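You operate a simulated robot arm through the tools that you are given. There is no shell and no other tool. Be economical: measure what you need, move in short steps, check, and stop when the job is done.

The job below is to be done with a simulated two-armed robot. You get a single attempt, and the scene is never put back.

Task
Get the intake ready for a suction hose: tank valve shut, pump drained, cap swung aside, drain shut again.
Fine: wait till the pump drain stops running before you turn the cap free. Leave the other controls as they are.

Only the result counts: the job must be done as asked and must still hold three seconds after the hand-in. Knocking over, shifting, dropping, spilling or breaking anything else fails it. Lids that push on must go on centred and level and be pressed home; caps that screw on are set level and turned clockwise until they are tight.

Robot
Two 7-joint arms with fingered hands on one trunk, on a base that drives. Base frame: it is fixed to the floor where the robot stands at the start and does not move with it; the origin is under the middle of the robot, x ahead of it, y to its left, z up. Lengths are in cm, angles in rad, forces in N, time in s.
The left shoulder is at the start at [4.9, 17, 112.1], the right one opposite. With the tool pointing down near the work surface each hand reaches from about 10 to 72 cm from the robot's upright axis, wherever it stands, measured 20 degrees to its own side. Places, roughly: black handle [60, -20, 90]; blue pump handle [50, -80, 90]; green pump button [90, 60, 90]; intake cap [60, -50, 90]; intake cap arm [60, -50, 90]; left cap [60, 40, 80]; left cap arm [60, 40, 80]; left drain handle [80, 20, 80]; left grease cap [30, -80, 60]; middle cap [50, -10, 80]; middle cap arm [50, 0, 80]; middle drain handle [80, 10, 80]; open button [90, 60, 80]; orange handle [50, -20, 60]; pressure tap [60, -100, 90]; primer button [70, -60, 110]. Payload 4 kg a hand.
Tool frame (each hand has its own): the origin (TCP) lies between the finger pads and is the grasp point; the fingertips stand 2.6 cm ahead of it; z points along the fingers, y is the line along which they close. The gripper opens to 13.2 cm. The gripper's body begins 7.3 cm behind the TCP. The gripper is a hand of 4 fingers: y runs from the thumb to the fingers, the wrist lies at [0, 0, -22.4] in the tool frame.
Orientation is that of the tool frame in the base frame, as a unit quaternion [x, y, z, w]. With the fingers straight down and closing along the base's y, the tool's x points along the base's -x, its y along +y and its z along -z.

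Tools
- The arms move only by the tool move_arm. It takes "left_plan", "right_plan" or both (then of equal length, played together; a hand with none holds still); each is a list of rows, each an object (a shift or turn left out is 0) with "slide": the shift along the base's x, y, z in m, a list of three; "rotation": the turn, a rotation vector about the base's x, y, z in rad, a list of three. In form: [{"slide": [tx, ty, tz], "rotation": [ax, ay, az]}, ...]. A call has 1 to 12 rows; each row shifts and turns the commanded pose from where the row before left it. Rows are played at 5 a second. More than 5 cm and 0.15 rad between two rows, and nothing of the call is played. Where a pose cannot be reached the arm comes as near as it can. A force on the tool above 80 N (or 10 N above the force at the start of the call, whichever is more), or a blocked arm, ends the call early, and 0.2 s more pass. In this call time passes only in rows, and 0.2 s behind the last. It gives the time, the measured TCP pose, the force on the tool (base axes), the opening and the grip force at its end, in the units of the frame above (readings bear some noise), with the torque about the TCP (base axes, N m) and any sound that the robot's microphone picked up.
- Cameras (640 x 400 px; columns grow to the right, rows downward): "scene" is now at [14.32, -1.28, 130.74]; the picture's right is [-0.12, -0.99, 0.00], its down [-0.46, 0.05, -0.89] and it looks along [0.88, -0.10, -0.46] (base axes); focal length 214 px, centre (320, 200). "left" rides on the left gripper at [-6.8, 0.2, -9.7] in its tool frame; the picture's right is [-0.03, -1.00, 0.00], its down [0.82, -0.02, -0.58] and it looks along [0.58, -0.01, 0.82] (tool axes); focal length 270 px, centre (320, 200). "right" rides on the right gripper at [6.8, 0.2, -9.7] in its tool frame; the picture's right is [-0.03, 1.00, 0.00], its down [-0.82, -0.02, -0.58] and it looks along [-0.58, -0.01, 0.82] (tool axes); focal length 270 px, centre (320, 200).
- camera(camera): a new picture of that camera. The clock stands still meanwhile.
- slide_trunk(by): slides the trunk up (or, below 0, down) by that many cm; the arms and the scene camera ride with it, the base frame stays. It gives what a move gives, with no picture.
- roll_base(legs): drives the robot by 1 to 6 legs, each [ahead, turn to the left] in cm and rad, along the robot's own axes; the way and the turn of a leg run together, so that a leg with both is an arc; at most 150 cm and 3.142 rad a leg. The arms and the cameras ride along, it lands a little off, and it stops where it bumps. It gives what a move gives.
- curl_fingers(finger1, finger2, finger3, thumb_bend, hand): sets how far each is bent, from 0 (flat) to 100 (curled in); at 30 the hand is open as for a grip, at 70 the pads meet at the TCP. One left out holds its place. A second passes; each finger stops where it meets its share of the squeeze, and holds until it gets a number again. It is the only way to open and close the hand. It gives what a move gives, with no picture; readings hold the bend of each and the force on the fingers (four entries, about 0 where the hand has none), thumb and palm.
- aim_head(pan, tilt): turns the head with the scene camera to pan (to the left, within 1.501 rad either way) and tilt (down, from -0.506 to 1.204), counted from straight ahead of the robot. It gives what a move gives.
- locate(camera, pixels): there is no depth. For up to 12 entries [column, row, z] of the newest picture of that camera ("zoom" is the newest enlarged one), the place [x, y] in the base frame at which the ray of that pixel passes the height z, good to about 0.2 cm. The clock stands still meanwhile.
- enlarge(camera, box): a new picture of the part [left, top, right, bottom] of that camera's present view, enlarged. The clock stands still meanwhile.
- close_job(): hands the job in; it is judged then, once.

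Keep the steps short. Do not move on a guess: measure, check each grasp and each placing, and mend mistakes. In all there are 80 turns and 58 pictures (those below and enlarged ones count). Leave the grippers open and the arms clear of the work at the hand-in unless told otherwise, and finish with a single line.

The tools are called after "Call:" by a JSON object that holds its "fn" and its "kwargs". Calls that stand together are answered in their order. move_arm: Moves the arms, as the interface text tells. Its arguments: {"type":"object","properties":{"left_plan":{"type":"array"},"right_plan":{"type":"array"}},"required":[]} The other tools are called the same way: slide_trunk (by) slides the trunk up or down; curl_fingers (finger1, finger2, finger3, thumb_bend, hand) moves the fingers one by one; roll_base (legs) drives the base; aim_head (pan, tilt) turns the head that bears the scene camera; camera (camera) takes a picture; locate (camera, pixels) gives the place at which the rays of pixels pass given heights; enlarge (camera, box) takes an enlarged picture of a part of a camera's view; close_job () hands the job in.

At the start:

```text
t: 0.0
left_tcp_pos: [47.03, -2.96, 119.86]
left_tool_rot: [0.0, 1.0, 0.0, 0.0]
left_contact_force: [-0.3, 0.5, -0.2]
left_ft_torque: [0.0, -0.01, -0.03]
left_gripper_width: 13.19
left_finger_force: 0.2
left_shape: jaw
left_bend: [30.0, 30.0, 30.0, 30.0]
left_finger forces: [0.0, 0.0, 0.0, 0.0, 0.0, 0.1]
right_tcp_pos: [32.34, -43.75, 118.25]
right_tool_rot: [-0.001, 1.0, -0.001, 0.0]
right_contact_force: [0.1, -0.5, 0.8]
right_ft_torque: [0.0, -0.03, -0.01]
right_gripper_width: 13.18
right_finger_force: 0.1
right_shape: jaw
right_bend: [30.0, 30.0, 30.0, 30.0]
right_finger forces: [0.0, 0.0, 0.0, 0.0, 0.0, 0.0]
trunk travel left (down, up): [-35.0, 40.5]
robot x, y, heading: [-0.3, -0.05, 0.001]
head pan, tilt: [-0.117, 0.478]
```

scene: 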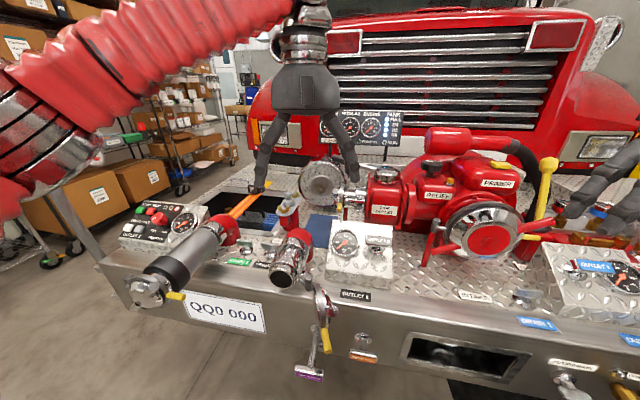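
right: 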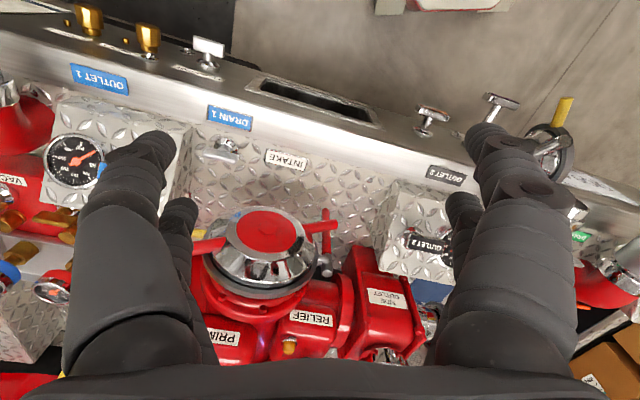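
left: 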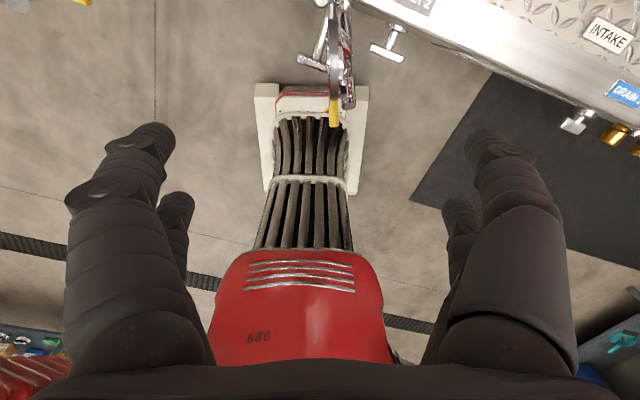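

I see the pump panel with the intake cap near (490,240) in the scene picture. I'll aim the head toward it and look closer.

Call:
{"fn": "aim_head", "kwargs": {"pan": -0.75, "tilt": 0.6}}

Call:
{"fn": "camera", "kwargs": {"camera": "scene"}}

```text
t: 1.0
left_tcp_pos: [46.92, -2.93, 119.85]
left_tool_rot: [0.0, 1.0, 0.0, 0.0]
left_contact_force: [0.3, 0.3, -0.2]
left_ft_torque: [-0.01, -0.01, 0.02]
left_gripper_width: 13.17
left_finger_force: 0.0
left_shape: jaw
left_bend: [30.0, 30.0, 30.0, 30.0]
left_finger forces: [0.0, 0.0, 0.1, 0.0, 0.1, 0.0]
right_tcp_pos: [32.27, -43.78, 118.24]
right_tool_rot: [0.0, 1.0, 0.0, 0.0]
right_contact_force: [0.1, -0.1, 0.2]
right_ft_torque: [0.01, 0.01, 0.02]
right_gripper_width: 13.2
right_finger_force: 0.0
right_shape: jaw
right_bend: [30.0, 30.0, 30.0, 30.0]
right_finger forces: [0.1, 0.1, 0.0, 0.0, 0.0, 0.0]
trunk travel left (down, up): [-35.0, 40.5]
robot x, y, heading: [0.38, -0.31, 0.002]
head pan, tilt: [-0.75, 0.6]
```

```text
54 pictures are left
```

scene: 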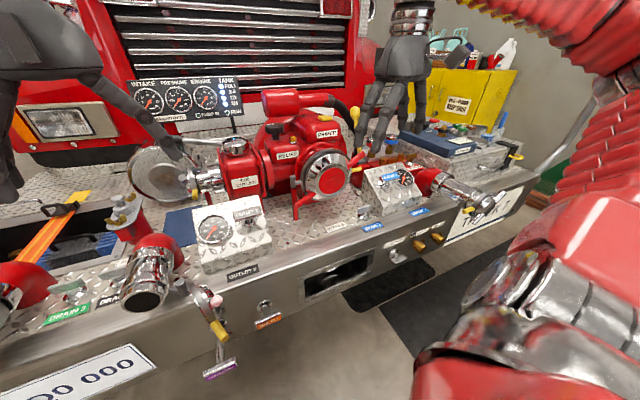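

The pump is in view; I'll enlarge the pump region and the front edge to read labels.

Call:
{"fn": "enlarge", "kwargs": {"camera": "scene", "box": [200, 80, 400, 205]}}

Call:
{"fn": "enlarge", "kwargs": {"camera": "scene", "box": [170, 190, 410, 340]}}

Call:
{"fn": "enlarge", "kwargs": {"camera": "scene", "box": [340, 130, 540, 255]}}

Call:
{"fn": "enlarge", "kwargs": {"camera": "scene", "box": [100, 50, 280, 160]}}

```text
3.20 times, centred on (300, 142) of scene
```

zoom: 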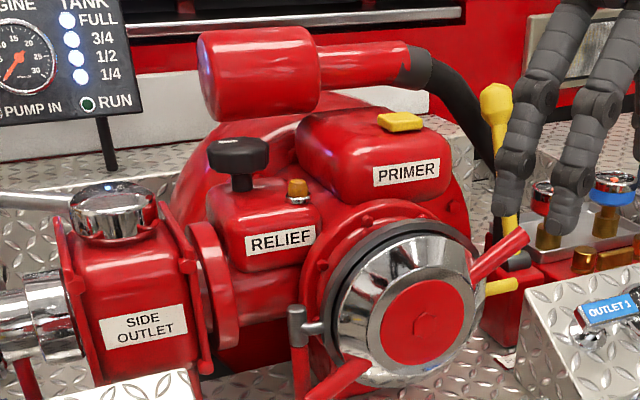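

```text
2.67 times, centred on (290, 265) of scene
```

zoom: 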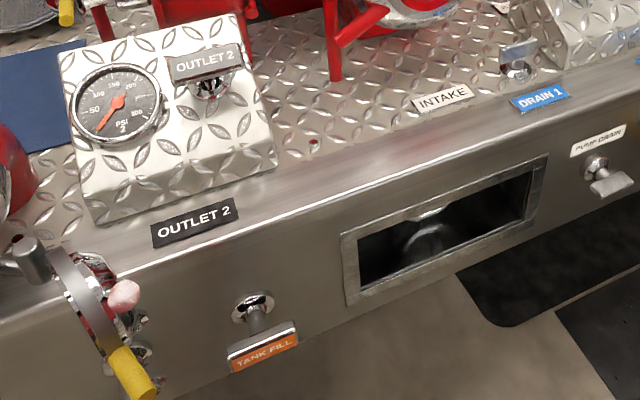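

```text
3.20 times, centred on (440, 192) of scene
```

zoom: 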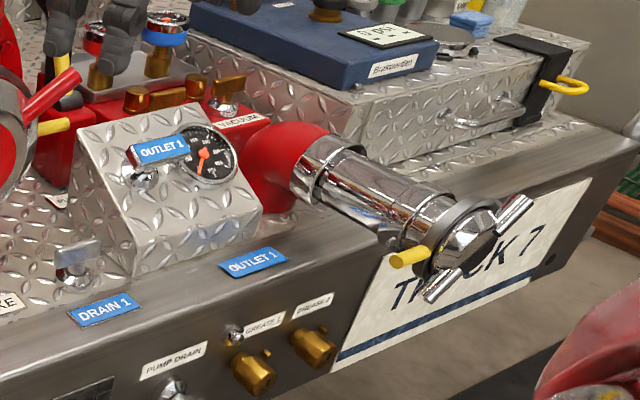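

```text
3.56 times, centred on (190, 105) of scene
```

zoom: 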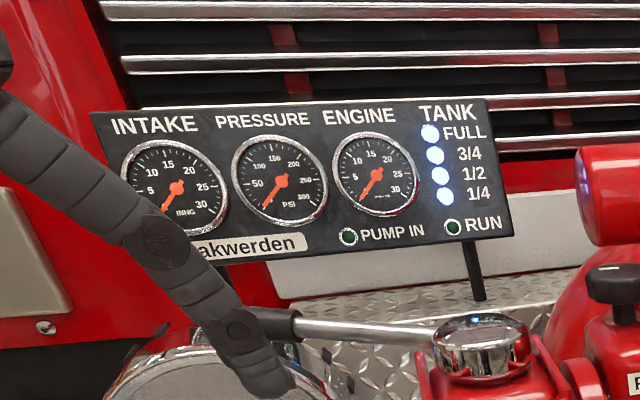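

I need to read the purple label (220,370) and the controls around it.

Call:
{"fn": "enlarge", "kwargs": {"camera": "scene", "box": [160, 280, 300, 390]}}

Call:
{"fn": "enlarge", "kwargs": {"camera": "scene", "box": [340, 210, 460, 285]}}

Call:
{"fn": "enlarge", "kwargs": {"camera": "scene", "box": [260, 130, 400, 230]}}

```text
3.64 times, centred on (230, 335) of scene
```

zoom: 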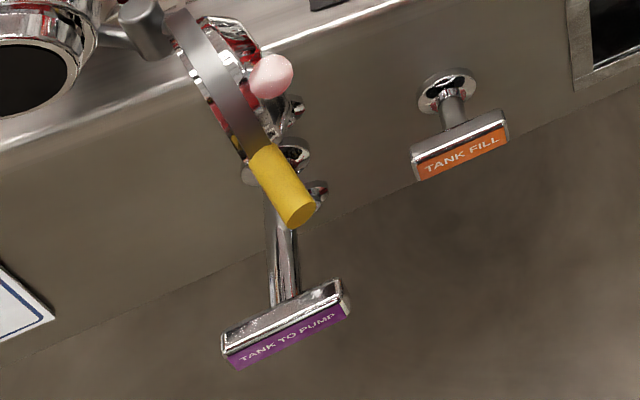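

```text
5.33 times, centred on (400, 248) of scene
```

zoom: 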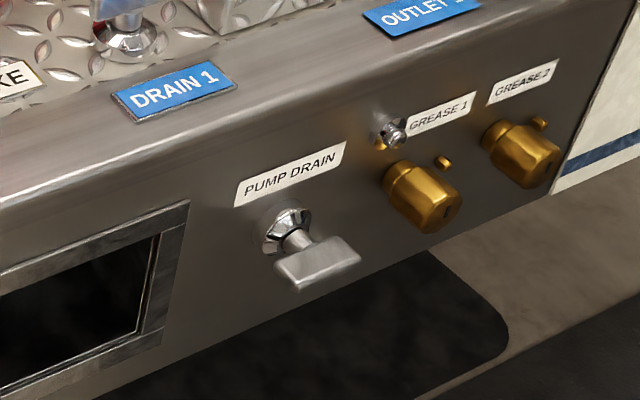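

```text
4.00 times, centred on (330, 180) of scene
```

zoom: 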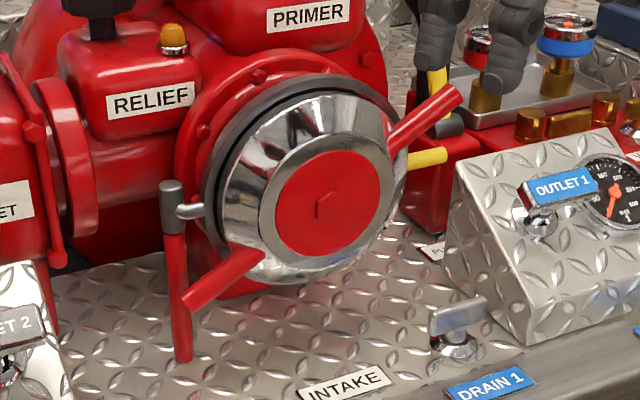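

The purple TANK TO PUMP T-handle is pulled out (open); it needs pushing in. PUMP DRAIN knob is at about (398,256). I'll triangulate these: rays at two heights.

Call:
{"fn": "locate", "kwargs": {"camera": "scene", "pixels": [[220.4, 369.3, 60], [220.4, 369.3, 80], [268, 321, 60], [268, 321, 80], [399, 258, 60], [399, 258, 80], [258, 302, 60], [258, 302, 80]]}}

Call:
{"fn": "enlarge", "kwargs": {"camera": "left", "box": [270, 0, 430, 100]}}

Call:
{"fn": "enlarge", "kwargs": {"camera": "right", "box": [60, 0, 320, 160]}}

```text
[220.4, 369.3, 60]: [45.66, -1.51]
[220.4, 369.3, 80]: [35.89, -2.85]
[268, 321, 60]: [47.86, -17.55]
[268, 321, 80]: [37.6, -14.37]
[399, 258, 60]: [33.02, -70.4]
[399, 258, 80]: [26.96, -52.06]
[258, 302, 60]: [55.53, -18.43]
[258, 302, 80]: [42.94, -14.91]
```

```text
4.00 times, centred on (350, 50) of left
```

zoom: 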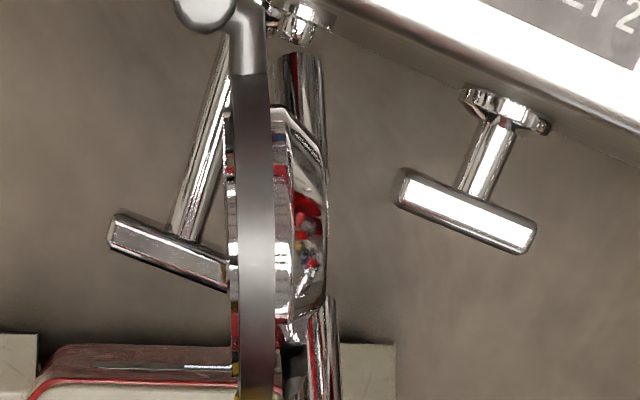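

```text
2.46 times, centred on (190, 80) of right
```

zoom: 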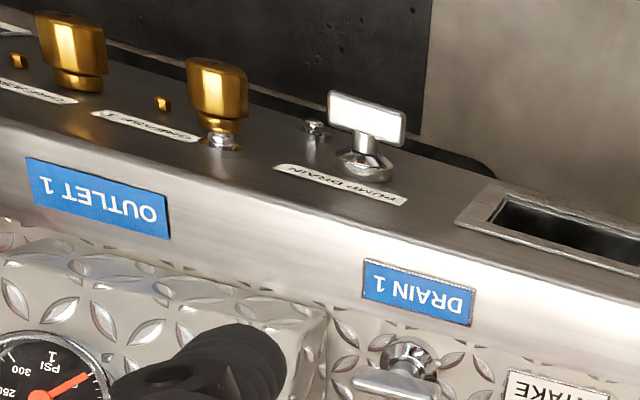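

Call:
{"fn": "locate", "kwargs": {"camera": "left", "pixels": [[316, 63.8, 60], [316, 63.8, 80], [386.8, 52.5, 60], [386.8, 52.5, 80], [301, 55, 60], [328, 25, 60], [370, 47, 60], [402, 60, 60]]}}

Call:
{"fn": "locate", "kwargs": {"camera": "right", "pixels": [[209.1, 46.7, 60], [209.1, 46.7, 80], [208.3, 64, 60], [208.3, 64, 80], [194, 44, 75], [224, 51, 75], [375, 125, 80], [0, 70, 80]]}}

```text
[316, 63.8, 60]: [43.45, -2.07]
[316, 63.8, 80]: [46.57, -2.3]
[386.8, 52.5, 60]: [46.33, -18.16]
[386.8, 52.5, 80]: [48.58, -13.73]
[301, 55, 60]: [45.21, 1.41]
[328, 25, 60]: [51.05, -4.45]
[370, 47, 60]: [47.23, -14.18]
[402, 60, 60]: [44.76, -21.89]
```

```text
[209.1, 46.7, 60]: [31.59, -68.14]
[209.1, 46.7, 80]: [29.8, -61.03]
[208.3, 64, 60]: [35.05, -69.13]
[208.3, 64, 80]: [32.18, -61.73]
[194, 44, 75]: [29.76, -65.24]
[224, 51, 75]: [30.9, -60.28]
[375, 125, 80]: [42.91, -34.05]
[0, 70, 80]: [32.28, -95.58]
```

Triangulated: TANK TO PUMP bar ≈ (44,-2,63), pulled about 7 cm further out than TANK FILL; PUMP DRAIN ≈ (31,-66,65); the bumper is turned about -0.31 rad. I'll back off and square the robot to the bumper.

Call:
{"fn": "roll_base", "kwargs": {"legs": [[-30, 0], [0, -0.55], [24, 0], [0, 0.24]]}}

Call:
{"fn": "aim_head", "kwargs": {"pan": -0.1, "tilt": 0.65}}

Call:
{"fn": "camera", "kwargs": {"camera": "scene"}}

```text
t: 7.1
left_tcp_pos: [34.32, -29.41, 119.81]
left_tool_rot: [0.151, 0.988, 0.0, 0.0]
left_contact_force: [0.0, 0.0, -0.1]
left_ft_torque: [0.0, 0.01, 0.07]
left_gripper_width: 13.2
left_finger_force: 0.0
left_shape: jaw
left_bend: [30.0, 30.0, 30.0, 30.0]
left_finger forces: [0.0, 0.1, 0.0, 0.0, 0.0, 0.0]
right_tcp_pos: [8.07, -63.83, 118.21]
right_tool_rot: [0.152, 0.988, 0.0, 0.0]
right_contact_force: [0.4, -0.1, -0.5]
right_ft_torque: [0.03, 0.05, 0.01]
right_gripper_width: 13.19
right_finger_force: 0.0
right_shape: jaw
right_bend: [30.0, 30.0, 30.0, 30.0]
right_finger forces: [0.0, 0.0, 0.0, 0.0, 0.0, 0.0]
trunk travel left (down, up): [-35.0, 40.5]
robot x, y, heading: [-9.35, -11.84, -0.303]
head pan, tilt: [-0.75, 0.6]
```

```text
t: 8.1
left_tcp_pos: [34.23, -29.39, 119.93]
left_tool_rot: [0.152, 0.988, 0.001, 0.0]
left_contact_force: [-0.3, 0.0, -0.1]
left_ft_torque: [0.01, 0.0, 0.01]
left_gripper_width: 13.19
left_finger_force: 0.1
left_shape: jaw
left_bend: [30.0, 30.0, 30.0, 30.0]
left_finger forces: [0.0, 0.0, 0.1, 0.0, 0.0, 0.1]
right_tcp_pos: [7.89, -63.84, 118.13]
right_tool_rot: [0.152, 0.988, 0.0, 0.0]
right_contact_force: [-0.1, 0.1, 0.0]
right_ft_torque: [0.01, -0.01, 0.01]
right_gripper_width: 13.19
right_finger_force: 0.1
right_shape: jaw
right_bend: [30.0, 30.0, 30.0, 30.0]
right_finger forces: [0.0, 0.1, 0.0, 0.0, 0.0, 0.1]
trunk travel left (down, up): [-35.0, 40.5]
robot x, y, heading: [-9.64, -12.22, -0.304]
head pan, tilt: [-0.099, 0.649]
```

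```text
44 pictures are left
```

scene: 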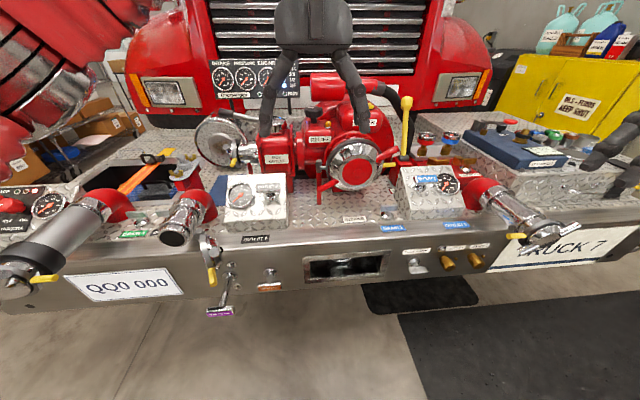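

The robot stands square. The middle cap is already swung aside and hangs near the purple handle. I'll close the left hand to a point, pull it back and turn it level, facing the bumper.

Call:
{"fn": "curl_fingers", "kwargs": {"hand": "left", "finger1": 70, "finger2": 70, "finger3": 70, "thumb_bend": 70}}

Call:
{"fn": "move_arm", "kwargs": {"left_plan": [{"slide": [-0.0036, 0.0292, -0.018], "rotation": [-0.0427, -0.1363, 0]}, {"slide": [-0.0036, 0.0292, -0.018], "rotation": [-0.0427, -0.1363, 0]}, {"slide": [-0.0036, 0.0292, -0.018], "rotation": [-0.0427, -0.1363, 0]}, {"slide": [-0.0036, 0.0292, -0.018], "rotation": [-0.0427, -0.1363, 0]}, {"slide": [-0.0036, 0.0292, -0.018], "rotation": [-0.0427, -0.1363, 0]}, {"slide": [-0.0036, 0.0292, -0.018], "rotation": [-0.0427, -0.1363, 0]}, {"slide": [-0.0036, 0.0292, -0.018], "rotation": [-0.0427, -0.1363, 0]}, {"slide": [-0.0036, 0.0292, -0.018], "rotation": [-0.0427, -0.1363, 0]}, {"slide": [-0.0036, 0.0292, -0.018], "rotation": [-0.0427, -0.1363, 0]}, {"slide": [-0.0036, 0.0292, -0.018], "rotation": [-0.0427, -0.1363, 0]}, {"slide": [-0.0036, 0.0292, -0.018], "rotation": [-0.0427, -0.1363, 0]}]}}

Call:
{"fn": "enlarge", "kwargs": {"camera": "scene", "box": [140, 180, 300, 330]}}

Call:
{"fn": "camera", "kwargs": {"camera": "left"}}

```text
t: 9.1
left_tcp_pos: [34.36, -29.37, 119.87]
left_tool_rot: [0.152, 0.988, 0.0, 0.0]
left_contact_force: [0.5, 0.2, 0.4]
left_ft_torque: [-0.01, 0.01, 0.02]
left_gripper_width: 0.14
left_finger_force: 0.1
left_shape: fingers
left_bend: [70.0, 70.0, 70.0, 70.0]
left_finger forces: [0.0, 0.0, 0.1, 0.1, 0.1, 0.1]
right_tcp_pos: [7.89, -63.85, 118.33]
right_tool_rot: [0.151, 0.989, 0.0, 0.0]
right_contact_force: [0.1, -0.4, -0.4]
right_ft_torque: [-0.04, 0.0, 0.01]
right_gripper_width: 13.2
right_finger_force: 0.1
right_shape: jaw
right_bend: [30.0, 30.0, 30.0, 30.0]
right_finger forces: [0.1, 0.0, 0.0, 0.1, 0.0, 0.1]
trunk travel left (down, up): [-35.0, 40.5]
robot x, y, heading: [-9.5, -11.84, -0.31]
head pan, tilt: [-0.099, 0.649]
```

```text
t: 11.7
left_tcp_pos: [42.08, -17.24, 107.9]
left_tool_rot: [0.106, 0.695, -0.142, 0.697]
left_contact_force: [-0.2, 0.0, 0.8]
left_ft_torque: [-0.01, -0.02, -0.04]
left_gripper_width: 0.12
left_finger_force: 0.1
left_shape: fingers
left_bend: [70.0, 70.0, 70.0, 70.0]
left_finger forces: [0.0, 0.0, 0.0, 0.0, 0.0, 0.0]
left hand out of reach, approached as far as the arm can: row 6, 7, 8, 9, 10, 11
right_tcp_pos: [7.94, -63.73, 118.31]
right_tool_rot: [0.153, 0.988, -0.002, 0.0]
right_contact_force: [0.4, 0.7, -0.2]
right_ft_torque: [0.0, 0.03, -0.01]
right_gripper_width: 13.2
right_finger_force: 0.1
right_shape: jaw
right_bend: [30.0, 30.0, 30.0, 30.0]
right_finger forces: [0.1, 0.0, 0.0, 0.0, 0.1, 0.0]
trunk travel left (down, up): [-35.0, 40.5]
robot x, y, heading: [-9.81, -11.93, -0.307]
head pan, tilt: [-0.099, 0.649]
stopped in row 11 (left hand): the arm was blocked; the commanded pose is now the measured one
```

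```text
2.67 times, centred on (220, 255) of scene
```

zoom: 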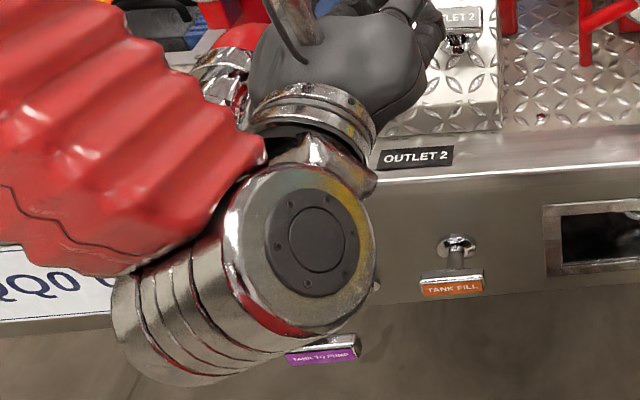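

```text
42 pictures are left
```

left: 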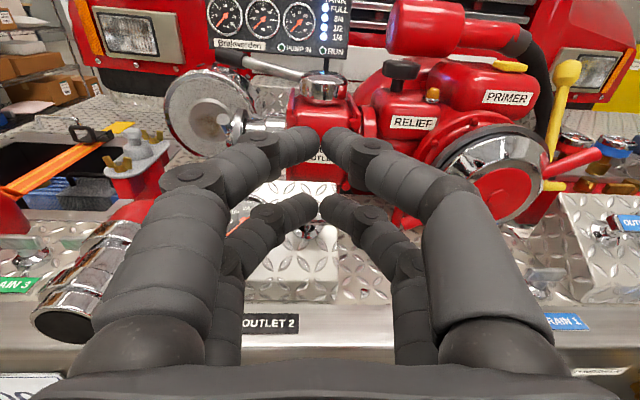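

The hand is level now but too near the body for this reach. I'll back the base 20 cm along the bumper normal.

Call:
{"fn": "roll_base", "kwargs": {"legs": [[-20, 0]]}}

```text
t: 13.4
left_tcp_pos: [22.6, -11.01, 107.97]
left_tool_rot: [0.104, 0.694, -0.14, 0.698]
left_contact_force: [0.5, 0.9, -0.9]
left_ft_torque: [0.0, 0.02, 0.0]
left_gripper_width: 0.1
left_finger_force: 0.0
left_shape: fingers
left_bend: [70.0, 70.0, 70.0, 70.0]
left_finger forces: [0.0, 0.2, 0.0, 0.1, 0.1, 0.0]
right_tcp_pos: [-11.49, -57.73, 118.36]
right_tool_rot: [0.15, 0.989, -0.001, 0.001]
right_contact_force: [-0.5, 0.5, -0.1]
right_ft_torque: [0.0, -0.01, 0.03]
right_gripper_width: 13.21
right_finger_force: 0.2
right_shape: jaw
right_bend: [30.0, 30.0, 30.0, 30.0]
right_finger forces: [0.0, 0.1, 0.0, 0.1, 0.0, 0.1]
trunk travel left (down, up): [-35.0, 40.5]
robot x, y, heading: [-29.14, -5.65, -0.31]
head pan, tilt: [-0.099, 0.649]
```

Now lower the left hand to the standoff in front of the purple handle (31,2,63.4).

Call:
{"fn": "move_arm", "kwargs": {"left_plan": [{"slide": [0.0084, 0.0132, -0.0446]}, {"slide": [0.0084, 0.0132, -0.0446]}, {"slide": [0.0084, 0.0132, -0.0446]}, {"slide": [0.0084, 0.0132, -0.0446]}, {"slide": [0.0084, 0.0132, -0.0446]}, {"slide": [0.0084, 0.0132, -0.0446]}, {"slide": [0.0084, 0.0132, -0.0446]}, {"slide": [0.0084, 0.0132, -0.0446]}, {"slide": [0.0084, 0.0132, -0.0446]}, {"slide": [0.0084, 0.0132, -0.0446]}]}}

Call:
{"fn": "camera", "kwargs": {"camera": "left"}}

```text
t: 15.6
left_tcp_pos: [17.75, -22.09, 85.78]
left_tool_rot: [0.102, 0.699, -0.136, 0.695]
left_contact_force: [-0.1, -0.4, 0.3]
left_ft_torque: [0.02, 0.02, 0.02]
left_gripper_width: 0.12
left_finger_force: 0.0
left_shape: fingers
left_bend: [70.0, 70.0, 70.0, 70.0]
left_finger forces: [0.1, 0.1, 0.0, 0.0, 0.0, 0.1]
left hand out of reach, approached as far as the arm can: row 1, 2, 3, 4, 5, 6, 7, 8, 9, 10
right_tcp_pos: [-11.38, -57.66, 118.37]
right_tool_rot: [0.15, 0.989, -0.001, 0.0]
right_contact_force: [0.3, 0.2, -0.6]
right_ft_torque: [0.0, -0.03, -0.01]
right_gripper_width: 13.18
right_finger_force: 0.1
right_shape: jaw
right_bend: [30.0, 30.0, 30.0, 30.0]
right_finger forces: [0.0, 0.0, 0.0, 0.0, 0.0, 0.1]
trunk travel left (down, up): [-35.0, 40.5]
robot x, y, heading: [-29.23, -6.07, -0.301]
head pan, tilt: [-0.099, 0.649]
```

```text
41 pictures are left
```

left: 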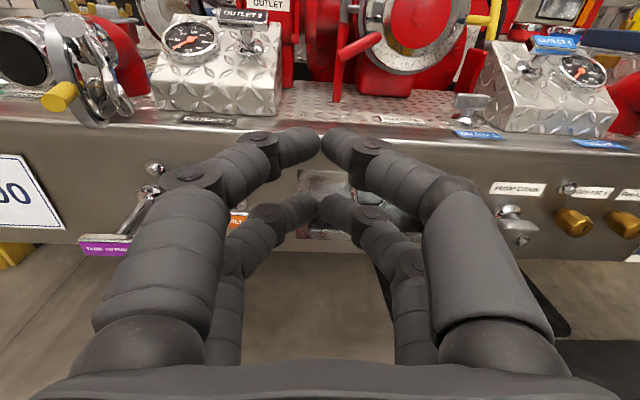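

The left wrist can't pitch that far from a high shoulder. I'll lower the trunk 28 cm so the forearm lies level; both hands are clear of the bumper.

Call:
{"fn": "slide_trunk", "kwargs": {"by": -28}}

Call:
{"fn": "move_arm", "kwargs": {"left_plan": [{"slide": [-0.01, 0.03, 0.0]}, {"slide": [0.0, 0.0, 0.0]}]}}

```text
t: 18.4
left_tcp_pos: [14.54, -20.89, 43.05]
left_tool_rot: [0.114, 0.812, -0.114, 0.56]
left_contact_force: [-0.4, -0.2, 0.3]
left_ft_torque: [-0.02, -0.02, 0.01]
left_gripper_width: 0.11
left_finger_force: 0.0
left_shape: fingers
left_bend: [70.0, 70.0, 70.0, 70.0]
left_finger forces: [0.0, 0.1, 0.0, 0.0, 0.0, 0.0]
right_tcp_pos: [-11.37, -57.76, 90.54]
right_tool_rot: [0.149, 0.989, 0.001, 0.001]
right_contact_force: [-0.7, 0.1, 0.3]
right_ft_torque: [0.04, -0.05, 0.02]
right_gripper_width: 13.19
right_finger_force: 0.1
right_shape: jaw
right_bend: [30.0, 30.0, 30.0, 30.0]
right_finger forces: [0.0, 0.1, 0.0, 0.0, 0.0, 0.0]
trunk travel left (down, up): [-7.0, 68.5]
robot x, y, heading: [-28.86, -5.81, -0.305]
head pan, tilt: [-0.099, 0.649]
```

```text
t: 19.0
left_tcp_pos: [14.87, -20.35, 43.4]
left_tool_rot: [0.114, 0.814, -0.113, 0.558]
left_contact_force: [-0.2, -0.4, -0.9]
left_ft_torque: [0.02, -0.01, -0.01]
left_gripper_width: 0.13
left_finger_force: 0.0
left_shape: fingers
left_bend: [70.0, 70.0, 70.0, 70.0]
left_finger forces: [0.1, 0.0, 0.0, 0.0, 0.0, 0.0]
left hand out of reach, approached as far as the arm can: row 1
right_tcp_pos: [-11.35, -57.68, 90.21]
right_tool_rot: [0.151, 0.989, -0.001, 0.0]
right_contact_force: [0.4, 0.7, -0.2]
right_ft_torque: [0.0, -0.01, 0.05]
right_gripper_width: 13.19
right_finger_force: 0.1
right_shape: jaw
right_bend: [30.0, 30.0, 30.0, 30.0]
right_finger forces: [0.1, 0.0, 0.0, 0.1, 0.0, 0.1]
trunk travel left (down, up): [-7.0, 68.5]
robot x, y, heading: [-28.72, -5.5, -0.304]
head pan, tilt: [-0.099, 0.649]
```

The hand is still stuck at a joint limit with the commanded pose low. I'll command it up 28 cm and outward to see where it goes.

Call:
{"fn": "move_arm", "kwargs": {"left_plan": [{"slide": [0.0, 0.0, 0.04]}, {"slide": [0.0, 0.0, 0.04]}, {"slide": [0.0, 0.0, 0.04]}, {"slide": [0.0, 0.0, 0.04]}, {"slide": [0.0, 0.0, 0.04]}, {"slide": [0.0, 0.0, 0.04]}, {"slide": [0.0, 0.0, 0.04]}, {"slide": [0.0, 0.0, 0.0]}]}}

Call:
{"fn": "camera", "kwargs": {"camera": "scene"}}

```text
t: 20.8
left_tcp_pos: [14.91, -20.46, 71.51]
left_tool_rot: [0.114, 0.813, -0.113, 0.56]
left_contact_force: [0.8, -0.6, 0.5]
left_ft_torque: [0.03, 0.0, -0.01]
left_gripper_width: 0.09
left_finger_force: 0.0
left_shape: fingers
left_bend: [70.0, 70.0, 70.0, 70.0]
left_finger forces: [0.0, 0.1, 0.0, 0.1, 0.1, 0.0]
right_tcp_pos: [-11.23, -57.74, 90.28]
right_tool_rot: [0.15, 0.989, 0.0, 0.0]
right_contact_force: [0.7, -0.8, -0.3]
right_ft_torque: [-0.01, 0.01, 0.0]
right_gripper_width: 13.17
right_finger_force: 0.1
right_shape: jaw
right_bend: [30.0, 30.0, 30.0, 30.0]
right_finger forces: [0.0, 0.0, 0.0, 0.0, 0.0, 0.0]
trunk travel left (down, up): [-7.0, 68.5]
robot x, y, heading: [-29.14, -5.82, -0.297]
head pan, tilt: [-0.099, 0.649]
```

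```text
40 pictures are left
```

scene: 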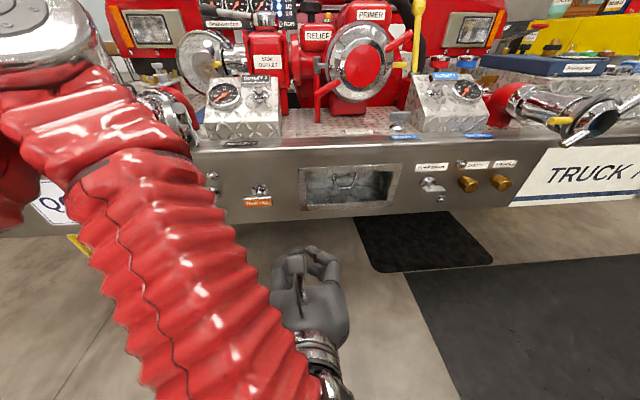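

Commands now restart from the measured pose. I'll move left and forward toward the standoff.

Call:
{"fn": "move_arm", "kwargs": {"left_plan": [{"slide": [0.01, 0.04, -0.005]}, {"slide": [0.01, 0.04, -0.005]}, {"slide": [0.015, 0.04, -0.01]}, {"slide": [0.02, 0.035, -0.01]}, {"slide": [0.03, 0.03, -0.015]}, {"slide": [0.03, 0.02, -0.015]}, {"slide": [0.03, 0.015, -0.015]}]}}

```text
t: 22.4
left_tcp_pos: [31.04, -12.15, 63.04]
left_tool_rot: [0.112, 0.815, -0.11, 0.558]
left_contact_force: [0.7, 0.0, -0.5]
left_ft_torque: [-0.03, 0.0, 0.01]
left_gripper_width: 0.11
left_finger_force: 0.1
left_shape: fingers
left_bend: [70.0, 70.0, 70.0, 70.0]
left_finger forces: [0.0, 0.1, 0.0, 0.1, 0.0, 0.0]
left hand out of reach, approached as far as the arm can: row 1, 2, 3, 4, 6, 7
right_tcp_pos: [-11.39, -57.79, 90.23]
right_tool_rot: [0.15, 0.989, 0.0, 0.0]
right_contact_force: [-0.3, 0.0, 1.4]
right_ft_torque: [-0.05, -0.03, 0.01]
right_gripper_width: 13.18
right_finger_force: 0.1
right_shape: jaw
right_bend: [30.0, 30.0, 30.0, 30.0]
right_finger forces: [0.1, 0.1, 0.0, 0.0, 0.1, 0.1]
trunk travel left (down, up): [-7.0, 68.5]
robot x, y, heading: [-28.74, -5.86, -0.304]
head pan, tilt: [-0.099, 0.649]
```

Sideways reach is limited, so I'll turn the base 0.22 rad left, which carries the hand to about (31,1,63), still 10 cm clear of the handle.

Call:
{"fn": "roll_base", "kwargs": {"legs": [[0, 0.22]]}}

Call:
{"fn": "camera", "kwargs": {"camera": "left"}}

Call:
{"fn": "camera", "kwargs": {"camera": "scene"}}

```text
t: 23.6
left_tcp_pos: [30.65, 0.72, 63.4]
left_tool_rot: [0.016, 0.825, -0.04, 0.564]
left_contact_force: [0.7, -0.1, 0.1]
left_ft_torque: [-0.01, -0.02, 0.0]
left_gripper_width: 0.09
left_finger_force: 0.1
left_shape: fingers
left_bend: [70.0, 70.0, 70.0, 70.0]
left_finger forces: [0.0, 0.0, 0.0, 0.1, 0.0, 0.0]
right_tcp_pos: [-0.71, -52.51, 90.36]
right_tool_rot: [0.041, 0.999, 0.0, 0.0]
right_contact_force: [0.8, 0.1, 0.6]
right_ft_torque: [0.01, 0.03, -0.04]
right_gripper_width: 13.17
right_finger_force: 0.0
right_shape: jaw
right_bend: [30.0, 30.0, 30.0, 30.0]
right_finger forces: [0.0, 0.0, 0.0, 0.0, 0.0, 0.0]
trunk travel left (down, up): [-7.0, 68.5]
robot x, y, heading: [-29.15, -7.11, -0.085]
head pan, tilt: [-0.099, 0.649]
```

```text
39 pictures are left
```

left: 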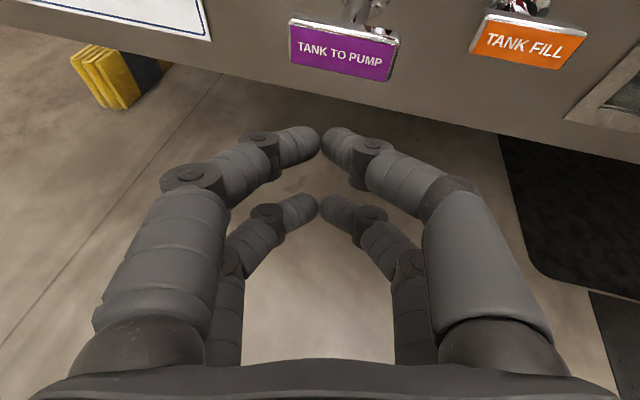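

```text
38 pictures are left
```

scene: 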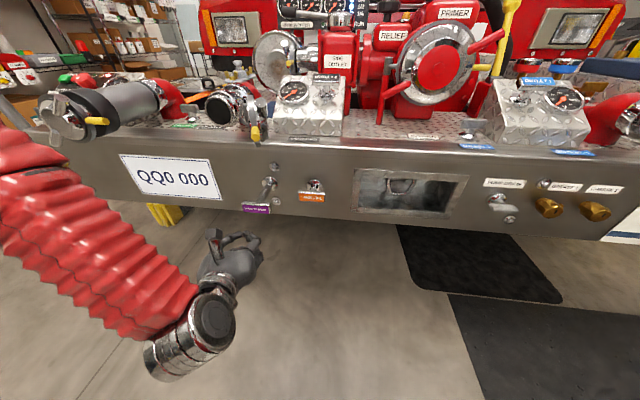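

The purple handle is at (343,50) in the left picture and (256,209) in the scene; triangulating.

Call:
{"fn": "locate", "kwargs": {"camera": "left", "pixels": [[343, 50, 60], [343, 50, 65], [343, 50, 70], [532, 42, 65]]}}

Call:
{"fn": "locate", "kwargs": {"camera": "scene", "pixels": [[256, 209, 60], [256, 209, 65], [256, 209, 70], [312, 197, 60], [312, 197, 65]]}}

```text
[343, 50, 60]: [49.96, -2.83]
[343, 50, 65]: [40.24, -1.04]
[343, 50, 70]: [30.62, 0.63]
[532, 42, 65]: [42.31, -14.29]
```

```text
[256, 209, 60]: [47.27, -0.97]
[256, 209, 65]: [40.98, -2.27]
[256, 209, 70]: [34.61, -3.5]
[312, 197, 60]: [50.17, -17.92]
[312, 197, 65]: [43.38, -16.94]
```

Handle face ≈ (42,-2,64); my fingertips ≈ (33.1,0.5,62.5). I'll approach and push along the bumper normal.

Call:
{"fn": "move_arm", "kwargs": {"left_plan": [{"slide": [0.02, -0.0055, 0.0035]}, {"slide": [0.02, -0.0055, 0.0035]}, {"slide": [0.02, -0.0055, 0.0035]}, {"slide": [0.02, -0.0055, 0.0035]}, {"slide": [0.0095, -0.003, 0]}, {"slide": [0.0095, -0.003, 0]}, {"slide": [0.0095, -0.003, 0]}, {"slide": [0.0095, -0.003, 0]}]}}

Call:
{"fn": "camera", "kwargs": {"camera": "left"}}

```text
t: 25.4
left_tcp_pos: [42.39, -2.66, 64.86]
left_tool_rot: [0.017, 0.825, -0.041, 0.564]
left_contact_force: [-3.6, 0.2, -1.1]
left_ft_torque: [0.01, 0.08, 0.01]
left_gripper_width: 0.13
left_finger_force: 2.4
left_shape: fingers
left_bend: [70.0, 70.0, 71.0, 70.0]
left_finger forces: [0.0, 0.0, 4.8, 0.0, 0.0, 0.1]
right_tcp_pos: [-0.75, -52.63, 90.28]
right_tool_rot: [0.041, 0.999, 0.0, 0.0]
right_contact_force: [-0.2, 0.2, 0.4]
right_ft_torque: [-0.01, 0.03, 0.0]
right_gripper_width: 13.2
right_finger_force: 0.1
right_shape: jaw
right_bend: [30.0, 30.0, 30.0, 30.0]
right_finger forces: [0.1, 0.0, 0.0, 0.0, 0.0, 0.0]
trunk travel left (down, up): [-7.0, 68.5]
robot x, y, heading: [-28.92, -6.78, -0.092]
head pan, tilt: [-0.099, 0.649]
```

```text
37 pictures are left
```

left: 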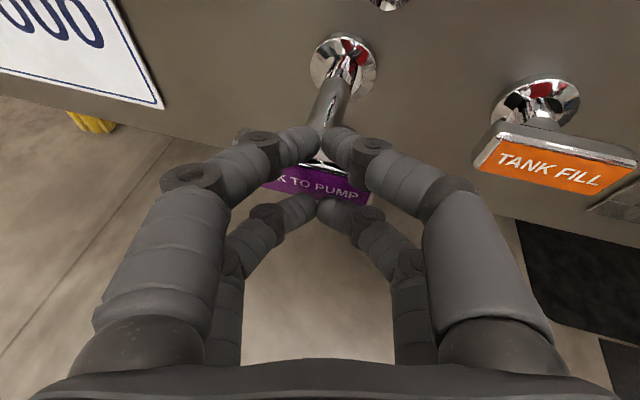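

The lower finger pair is against the bar, the upper pair passes above the stem. Force is small; push on 3 cm and check.

Call:
{"fn": "move_arm", "kwargs": {"left_plan": [{"slide": [0.0095, -0.003, 0]}, {"slide": [0.0095, -0.003, 0]}, {"slide": [0.0095, -0.003, 0]}]}}

Call:
{"fn": "camera", "kwargs": {"camera": "left"}}

```text
t: 26.2
left_tcp_pos: [45.36, -3.52, 64.68]
left_tool_rot: [0.017, 0.825, -0.041, 0.564]
left_contact_force: [-4.5, 0.8, 1.2]
left_ft_torque: [0.03, 0.06, 0.0]
left_gripper_width: 0.12
left_finger_force: 2.0
left_shape: fingers
left_bend: [70.0, 70.0, 71.0, 70.0]
left_finger forces: [0.1, 0.0, 4.5, 0.1, 0.0, 0.0]
right_tcp_pos: [-0.55, -52.63, 90.38]
right_tool_rot: [0.041, 0.999, 0.0, 0.0]
right_contact_force: [0.1, 0.4, 0.3]
right_ft_torque: [-0.02, -0.01, 0.02]
right_gripper_width: 13.19
right_finger_force: 0.0
right_shape: jaw
right_bend: [30.0, 30.0, 30.0, 30.0]
right_finger forces: [0.1, 0.0, 0.0, 0.0, 0.0, 0.1]
trunk travel left (down, up): [-7.0, 68.5]
robot x, y, heading: [-29.52, -7.1, -0.091]
head pan, tilt: [-0.099, 0.649]
```

```text
36 pictures are left
```

left: 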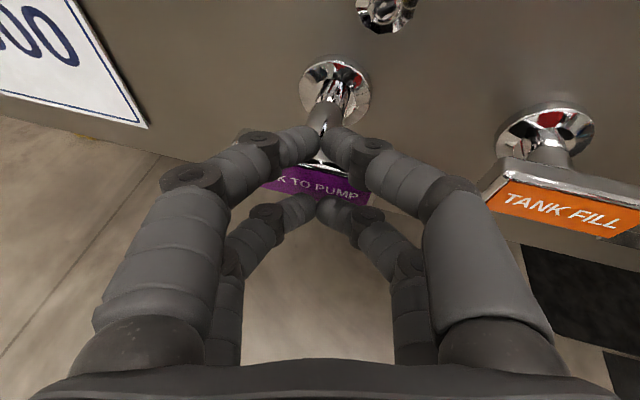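

The handle moves in with the hand. Push on until the end stop.

Call:
{"fn": "move_arm", "kwargs": {"left_plan": [{"slide": [0.0095, -0.003, 0]}, {"slide": [0.0095, -0.003, 0]}, {"slide": [0.0095, -0.003, 0]}, {"slide": [0.0095, -0.003, 0]}]}}

Call:
{"fn": "camera", "kwargs": {"camera": "left"}}

```text
t: 27.2
left_tcp_pos: [48.58, -4.76, 64.4]
left_tool_rot: [0.019, 0.828, -0.042, 0.56]
left_contact_force: [-56.2, 16.6, -3.8]
left_ft_torque: [0.31, 1.15, 0.47]
left_gripper_width: 0.07
left_finger_force: 33.3
left_shape: fingers
left_bend: [70.0, 81.0, 78.0, 70.0]
left_finger forces: [0.1, 42.5, 23.2, 0.1, 0.0, 0.0]
right_tcp_pos: [-0.95, -52.49, 90.52]
right_tool_rot: [0.041, 0.999, -0.001, 0.001]
right_contact_force: [-0.3, 0.0, -0.5]
right_ft_torque: [0.0, -0.01, -0.01]
right_gripper_width: 13.19
right_finger_force: 0.1
right_shape: jaw
right_bend: [30.0, 30.0, 30.0, 30.0]
right_finger forces: [0.0, 0.0, 0.0, 0.1, 0.1, 0.0]
trunk travel left (down, up): [-7.0, 68.5]
robot x, y, heading: [-29.59, -7.4, -0.088]
head pan, tilt: [-0.099, 0.649]
```

```text
35 pictures are left
```

left: 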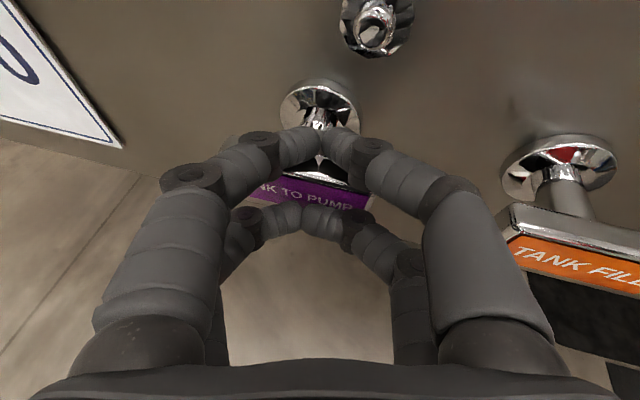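

56 N: end stop reached. I'll back off along the normal and compare with TANK FILL.

Call:
{"fn": "move_arm", "kwargs": {"left_plan": [{"slide": [-0.03, 0.0095, 0]}, {"slide": [-0.04, 0.0125, 0]}, {"slide": [-0.04, 0.0125, 0]}, {"slide": [-0.04, 0.0125, 0]}]}}

Call:
{"fn": "camera", "kwargs": {"camera": "left"}}

Call:
{"fn": "enlarge", "kwargs": {"camera": "scene", "box": [230, 140, 390, 240]}}

```text
t: 28.2
left_tcp_pos: [34.11, -0.18, 64.8]
left_tool_rot: [0.017, 0.824, -0.041, 0.565]
left_contact_force: [0.8, 0.2, -1.4]
left_ft_torque: [0.01, 0.01, 0.0]
left_gripper_width: 0.08
left_finger_force: 0.1
left_shape: fingers
left_bend: [70.0, 70.0, 70.0, 70.0]
left_finger forces: [0.0, 0.0, 0.0, 0.1, 0.0, 0.0]
right_tcp_pos: [-0.61, -52.58, 90.3]
right_tool_rot: [0.041, 0.999, 0.0, 0.001]
right_contact_force: [1.2, -0.5, 0.2]
right_ft_torque: [0.02, -0.01, 0.0]
right_gripper_width: 13.19
right_finger_force: 0.0
right_shape: jaw
right_bend: [30.0, 30.0, 30.0, 30.0]
right_finger forces: [0.1, 0.0, 0.0, 0.1, 0.0, 0.0]
trunk travel left (down, up): [-7.0, 68.5]
robot x, y, heading: [-29.1, -7.6, -0.086]
head pan, tilt: [-0.099, 0.649]
```

```text
34 pictures are left
```

left: 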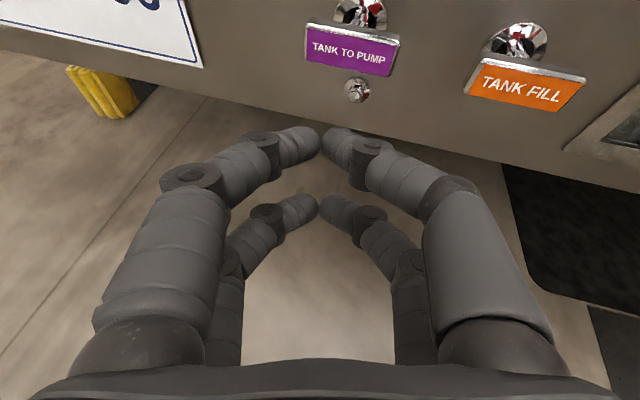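

```text
4.00 times, centred on (310, 190) of scene
```

zoom: 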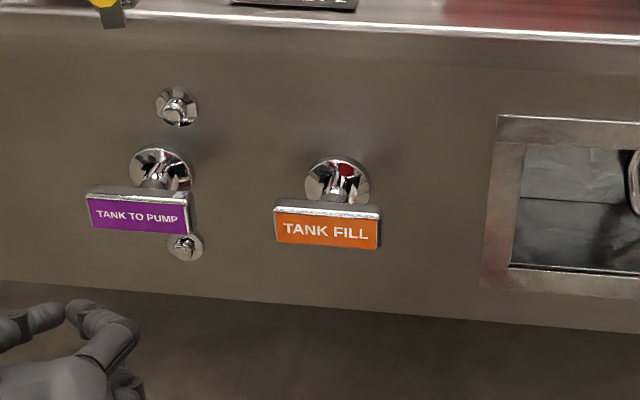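

TANK TO PUMP now sits in like TANK FILL: shut. Next is the pump drain at ≈(31,-66,65). I want to drive the base to the right; first check the floor on the right for obstacles.

Call:
{"fn": "aim_head", "kwargs": {"pan": -1.45, "tilt": 0.5}}

Call:
{"fn": "camera", "kwargs": {"camera": "scene"}}

```text
t: 29.8
left_tcp_pos: [34.11, -0.19, 64.85]
left_tool_rot: [0.017, 0.825, -0.04, 0.564]
left_contact_force: [0.3, 1.1, -0.3]
left_ft_torque: [0.01, 0.02, 0.0]
left_gripper_width: 0.08
left_finger_force: 0.0
left_shape: fingers
left_bend: [70.0, 70.0, 70.0, 70.0]
left_finger forces: [0.0, 0.0, 0.0, 0.0, 0.1, 0.0]
right_tcp_pos: [-0.8, -52.61, 90.33]
right_tool_rot: [0.041, 0.999, -0.001, 0.0]
right_contact_force: [0.8, 0.0, 0.1]
right_ft_torque: [-0.02, 0.04, 0.01]
right_gripper_width: 13.18
right_finger_force: 0.1
right_shape: jaw
right_bend: [30.0, 30.0, 30.0, 30.0]
right_finger forces: [0.0, 0.1, 0.0, 0.1, 0.1, 0.0]
trunk travel left (down, up): [-7.0, 68.5]
robot x, y, heading: [-29.13, -7.13, -0.087]
head pan, tilt: [-1.45, 0.499]
```

```text
32 pictures are left
```

scene: 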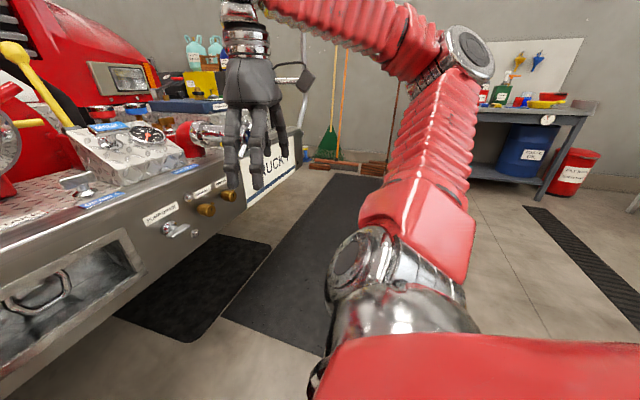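

The floor at right is free. I'll drive so that the left hand stands in front of the pump drain, about 20 cm short of it.

Call:
{"fn": "roll_base", "kwargs": {"legs": [[0, -1.97], [51.5, 0], [0, 1.753]]}}

Call:
{"fn": "aim_head", "kwargs": {"pan": 0.0, "tilt": 0.45}}

Call:
{"fn": "camera", "kwargs": {"camera": "left"}}

Call:
{"fn": "camera", "kwargs": {"camera": "scene"}}

```text
t: 33.1
left_tcp_pos: [10.2, -57.47, 64.91]
left_tool_rot: [0.417, 0.712, -0.312, 0.471]
left_contact_force: [0.6, -0.1, -1.1]
left_ft_torque: [-0.06, -0.01, 0.01]
left_gripper_width: 0.09
left_finger_force: 0.0
left_shape: fingers
left_bend: [70.0, 70.0, 70.0, 70.0]
left_finger forces: [0.0, 0.0, 0.0, 0.0, 0.0, 0.0]
right_tcp_pos: [-52.61, -55.18, 90.47]
right_tool_rot: [0.523, 0.852, 0.0, -0.001]
right_contact_force: [0.5, 0.4, -0.1]
right_ft_torque: [-0.02, 0.07, 0.01]
right_gripper_width: 13.2
right_finger_force: 0.0
right_shape: jaw
right_bend: [30.0, 30.0, 30.0, 30.0]
right_finger forces: [0.0, 0.0, 0.0, 0.0, 0.0, 0.0]
trunk travel left (down, up): [-7.0, 68.5]
robot x, y, heading: [-23.6, -4.2, -1.146]
head pan, tilt: [-1.45, 0.499]
stopped in leg 1: the robot was blocked; the commanded pose is now the measured one
```

```text
t: 34.6
left_tcp_pos: [10.22, -57.7, 64.97]
left_tool_rot: [0.417, 0.711, -0.311, 0.473]
left_contact_force: [0.6, -0.2, 1.0]
left_ft_torque: [0.01, -0.02, 0.01]
left_gripper_width: 0.11
left_finger_force: 0.1
left_shape: fingers
left_bend: [70.0, 70.0, 70.0, 70.0]
left_finger forces: [0.1, 0.1, 0.0, 0.1, 0.0, 0.0]
right_tcp_pos: [-52.73, -55.28, 90.41]
right_tool_rot: [0.525, 0.851, 0.0, -0.001]
right_contact_force: [0.1, -0.2, -0.5]
right_ft_torque: [-0.01, -0.02, 0.0]
right_gripper_width: 13.17
right_finger_force: 0.0
right_shape: jaw
right_bend: [30.0, 30.0, 30.0, 30.0]
right_finger forces: [0.0, 0.0, 0.0, 0.0, 0.0, 0.0]
trunk travel left (down, up): [-7.0, 68.5]
robot x, y, heading: [-23.8, -4.18, -1.146]
head pan, tilt: [0.0, 0.45]
```

```text
31 pictures are left
```

left: 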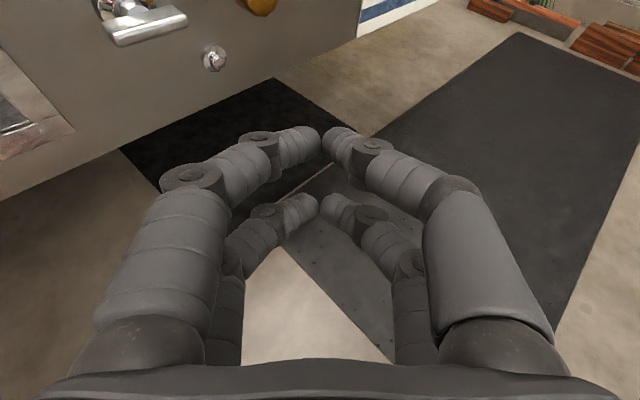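

```text
30 pictures are left
```

scene: 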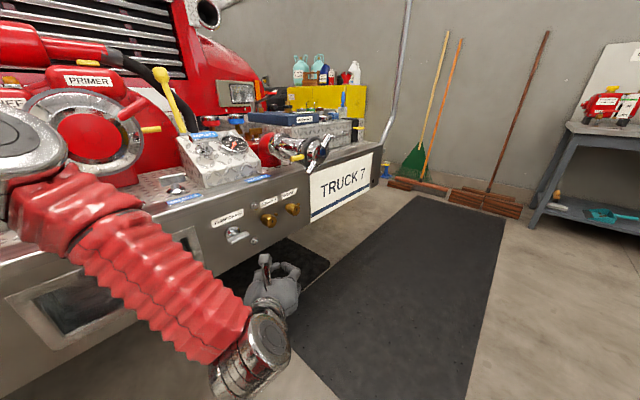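

The turn was blocked; probably the left elbow touched the bumper side. Look left to see.

Call:
{"fn": "aim_head", "kwargs": {"pan": 0.85, "tilt": 0.5}}

Call:
{"fn": "camera", "kwargs": {"camera": "scene"}}

```text
t: 35.8
left_tcp_pos: [10.12, -57.63, 64.95]
left_tool_rot: [0.418, 0.711, -0.312, 0.472]
left_contact_force: [-0.1, 0.0, -0.1]
left_ft_torque: [0.0, 0.02, 0.01]
left_gripper_width: 0.08
left_finger_force: 0.1
left_shape: fingers
left_bend: [70.0, 70.0, 70.0, 70.0]
left_finger forces: [0.0, 0.0, 0.1, 0.1, 0.0, 0.0]
right_tcp_pos: [-52.78, -55.17, 90.39]
right_tool_rot: [0.524, 0.852, 0.001, -0.001]
right_contact_force: [-0.1, 0.3, -0.1]
right_ft_torque: [0.03, 0.02, 0.0]
right_gripper_width: 13.21
right_finger_force: 0.1
right_shape: jaw
right_bend: [30.0, 30.0, 30.0, 30.0]
right_finger forces: [0.0, 0.1, 0.0, 0.0, 0.0, 0.1]
trunk travel left (down, up): [-7.0, 68.5]
robot x, y, heading: [-23.19, -4.34, -1.151]
head pan, tilt: [0.85, 0.499]
```

```text
29 pictures are left
```

scene: 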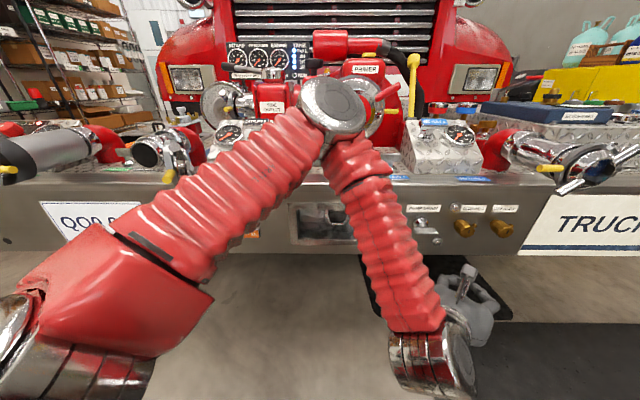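

The elbow points into the bumper; nothing looks displaced. I need to back out; first look behind to be safe.

Call:
{"fn": "aim_head", "kwargs": {"pan": -1.5, "tilt": 0.4}}

Call:
{"fn": "camera", "kwargs": {"camera": "scene"}}

```text
t: 38.0
left_tcp_pos: [10.12, -57.58, 64.96]
left_tool_rot: [0.418, 0.711, -0.312, 0.472]
left_contact_force: [0.3, -0.8, -0.2]
left_ft_torque: [-0.01, -0.02, -0.02]
left_gripper_width: 0.11
left_finger_force: 0.0
left_shape: fingers
left_bend: [70.0, 70.0, 70.0, 70.0]
left_finger forces: [0.0, 0.0, 0.0, 0.1, 0.1, 0.0]
right_tcp_pos: [-52.78, -55.17, 90.39]
right_tool_rot: [0.524, 0.852, 0.001, -0.002]
right_contact_force: [-1.0, 0.6, 0.0]
right_ft_torque: [-0.01, -0.03, 0.01]
right_gripper_width: 13.18
right_finger_force: 0.0
right_shape: jaw
right_bend: [30.0, 30.0, 30.0, 30.0]
right_finger forces: [0.0, 0.0, 0.1, 0.0, 0.0, 0.0]
trunk travel left (down, up): [-7.0, 68.5]
robot x, y, heading: [-23.54, -3.99, -1.151]
head pan, tilt: [-1.499, 0.4]
```

```text
28 pictures are left
```

scene: 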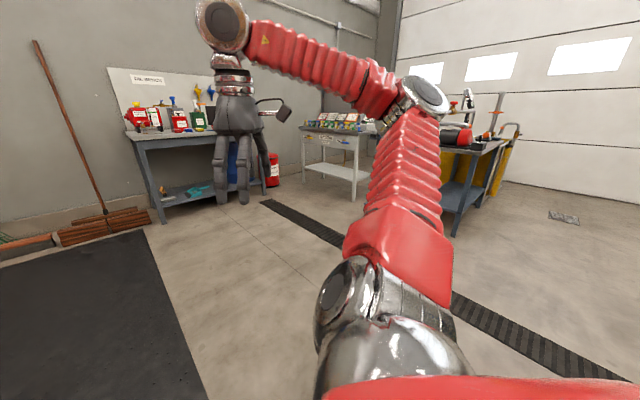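

Plenty of free floor behind. Turn back left, back away, then go right along and square up.

Call:
{"fn": "roll_base", "kwargs": {"legs": [[0, 0.6], [-40, 0], [0, -0.954], [70, 0], [0, 1.2]]}}

Call:
{"fn": "aim_head", "kwargs": {"pan": 0.0, "tilt": 0.45}}

Call:
{"fn": "camera", "kwargs": {"camera": "scene"}}

```text
t: 40.8
left_tcp_pos: [31.81, -27.74, 65.14]
left_tool_rot: [0.192, 0.802, -0.158, 0.543]
left_contact_force: [0.0, -1.2, 0.1]
left_ft_torque: [0.02, -0.01, 0.05]
left_gripper_width: 0.07
left_finger_force: 0.2
left_shape: fingers
left_bend: [70.0, 70.0, 70.0, 70.0]
left_finger forces: [0.0, 0.1, 0.1, 0.0, 0.1, 0.1]
right_tcp_pos: [-21.44, -61.05, 90.5]
right_tool_rot: [0.25, 0.968, 0.002, 0.0]
right_contact_force: [0.5, -0.9, -0.4]
right_ft_torque: [0.07, 0.02, 0.0]
right_gripper_width: 13.2
right_finger_force: 0.2
right_shape: jaw
right_bend: [30.0, 30.0, 30.0, 30.0]
right_finger forces: [0.1, 0.0, 0.0, 0.0, 0.0, 0.0]
trunk travel left (down, up): [-7.0, 68.5]
robot x, y, heading: [-28.23, -5.41, -0.594]
head pan, tilt: [-1.499, 0.4]
stopped in leg 2: the robot was blocked; the commanded pose is now the measured one
```

```text
t: 42.4
left_tcp_pos: [31.95, -27.57, 65.17]
left_tool_rot: [0.189, 0.802, -0.158, 0.544]
left_contact_force: [1.0, 0.7, 0.7]
left_ft_torque: [-0.01, 0.03, -0.02]
left_gripper_width: 0.14
left_finger_force: 0.0
left_shape: fingers
left_bend: [70.0, 70.0, 70.0, 70.0]
left_finger forces: [0.1, 0.0, 0.0, 0.0, 0.0, 0.0]
right_tcp_pos: [-21.25, -61.0, 90.63]
right_tool_rot: [0.249, 0.969, 0.0, 0.001]
right_contact_force: [0.3, -0.4, -0.5]
right_ft_torque: [-0.03, 0.03, 0.01]
right_gripper_width: 13.2
right_finger_force: 0.1
right_shape: jaw
right_bend: [30.0, 30.0, 30.0, 30.0]
right_finger forces: [0.1, 0.0, 0.1, 0.0, 0.1, 0.0]
trunk travel left (down, up): [-7.0, 68.5]
robot x, y, heading: [-28.0, -5.52, -0.602]
head pan, tilt: [0.0, 0.45]
```

```text
27 pictures are left
```

scene: 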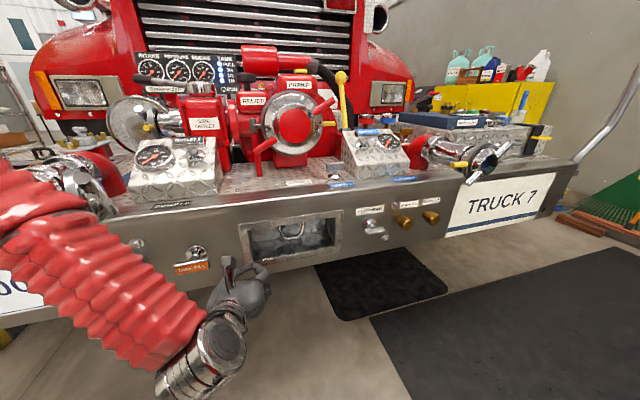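

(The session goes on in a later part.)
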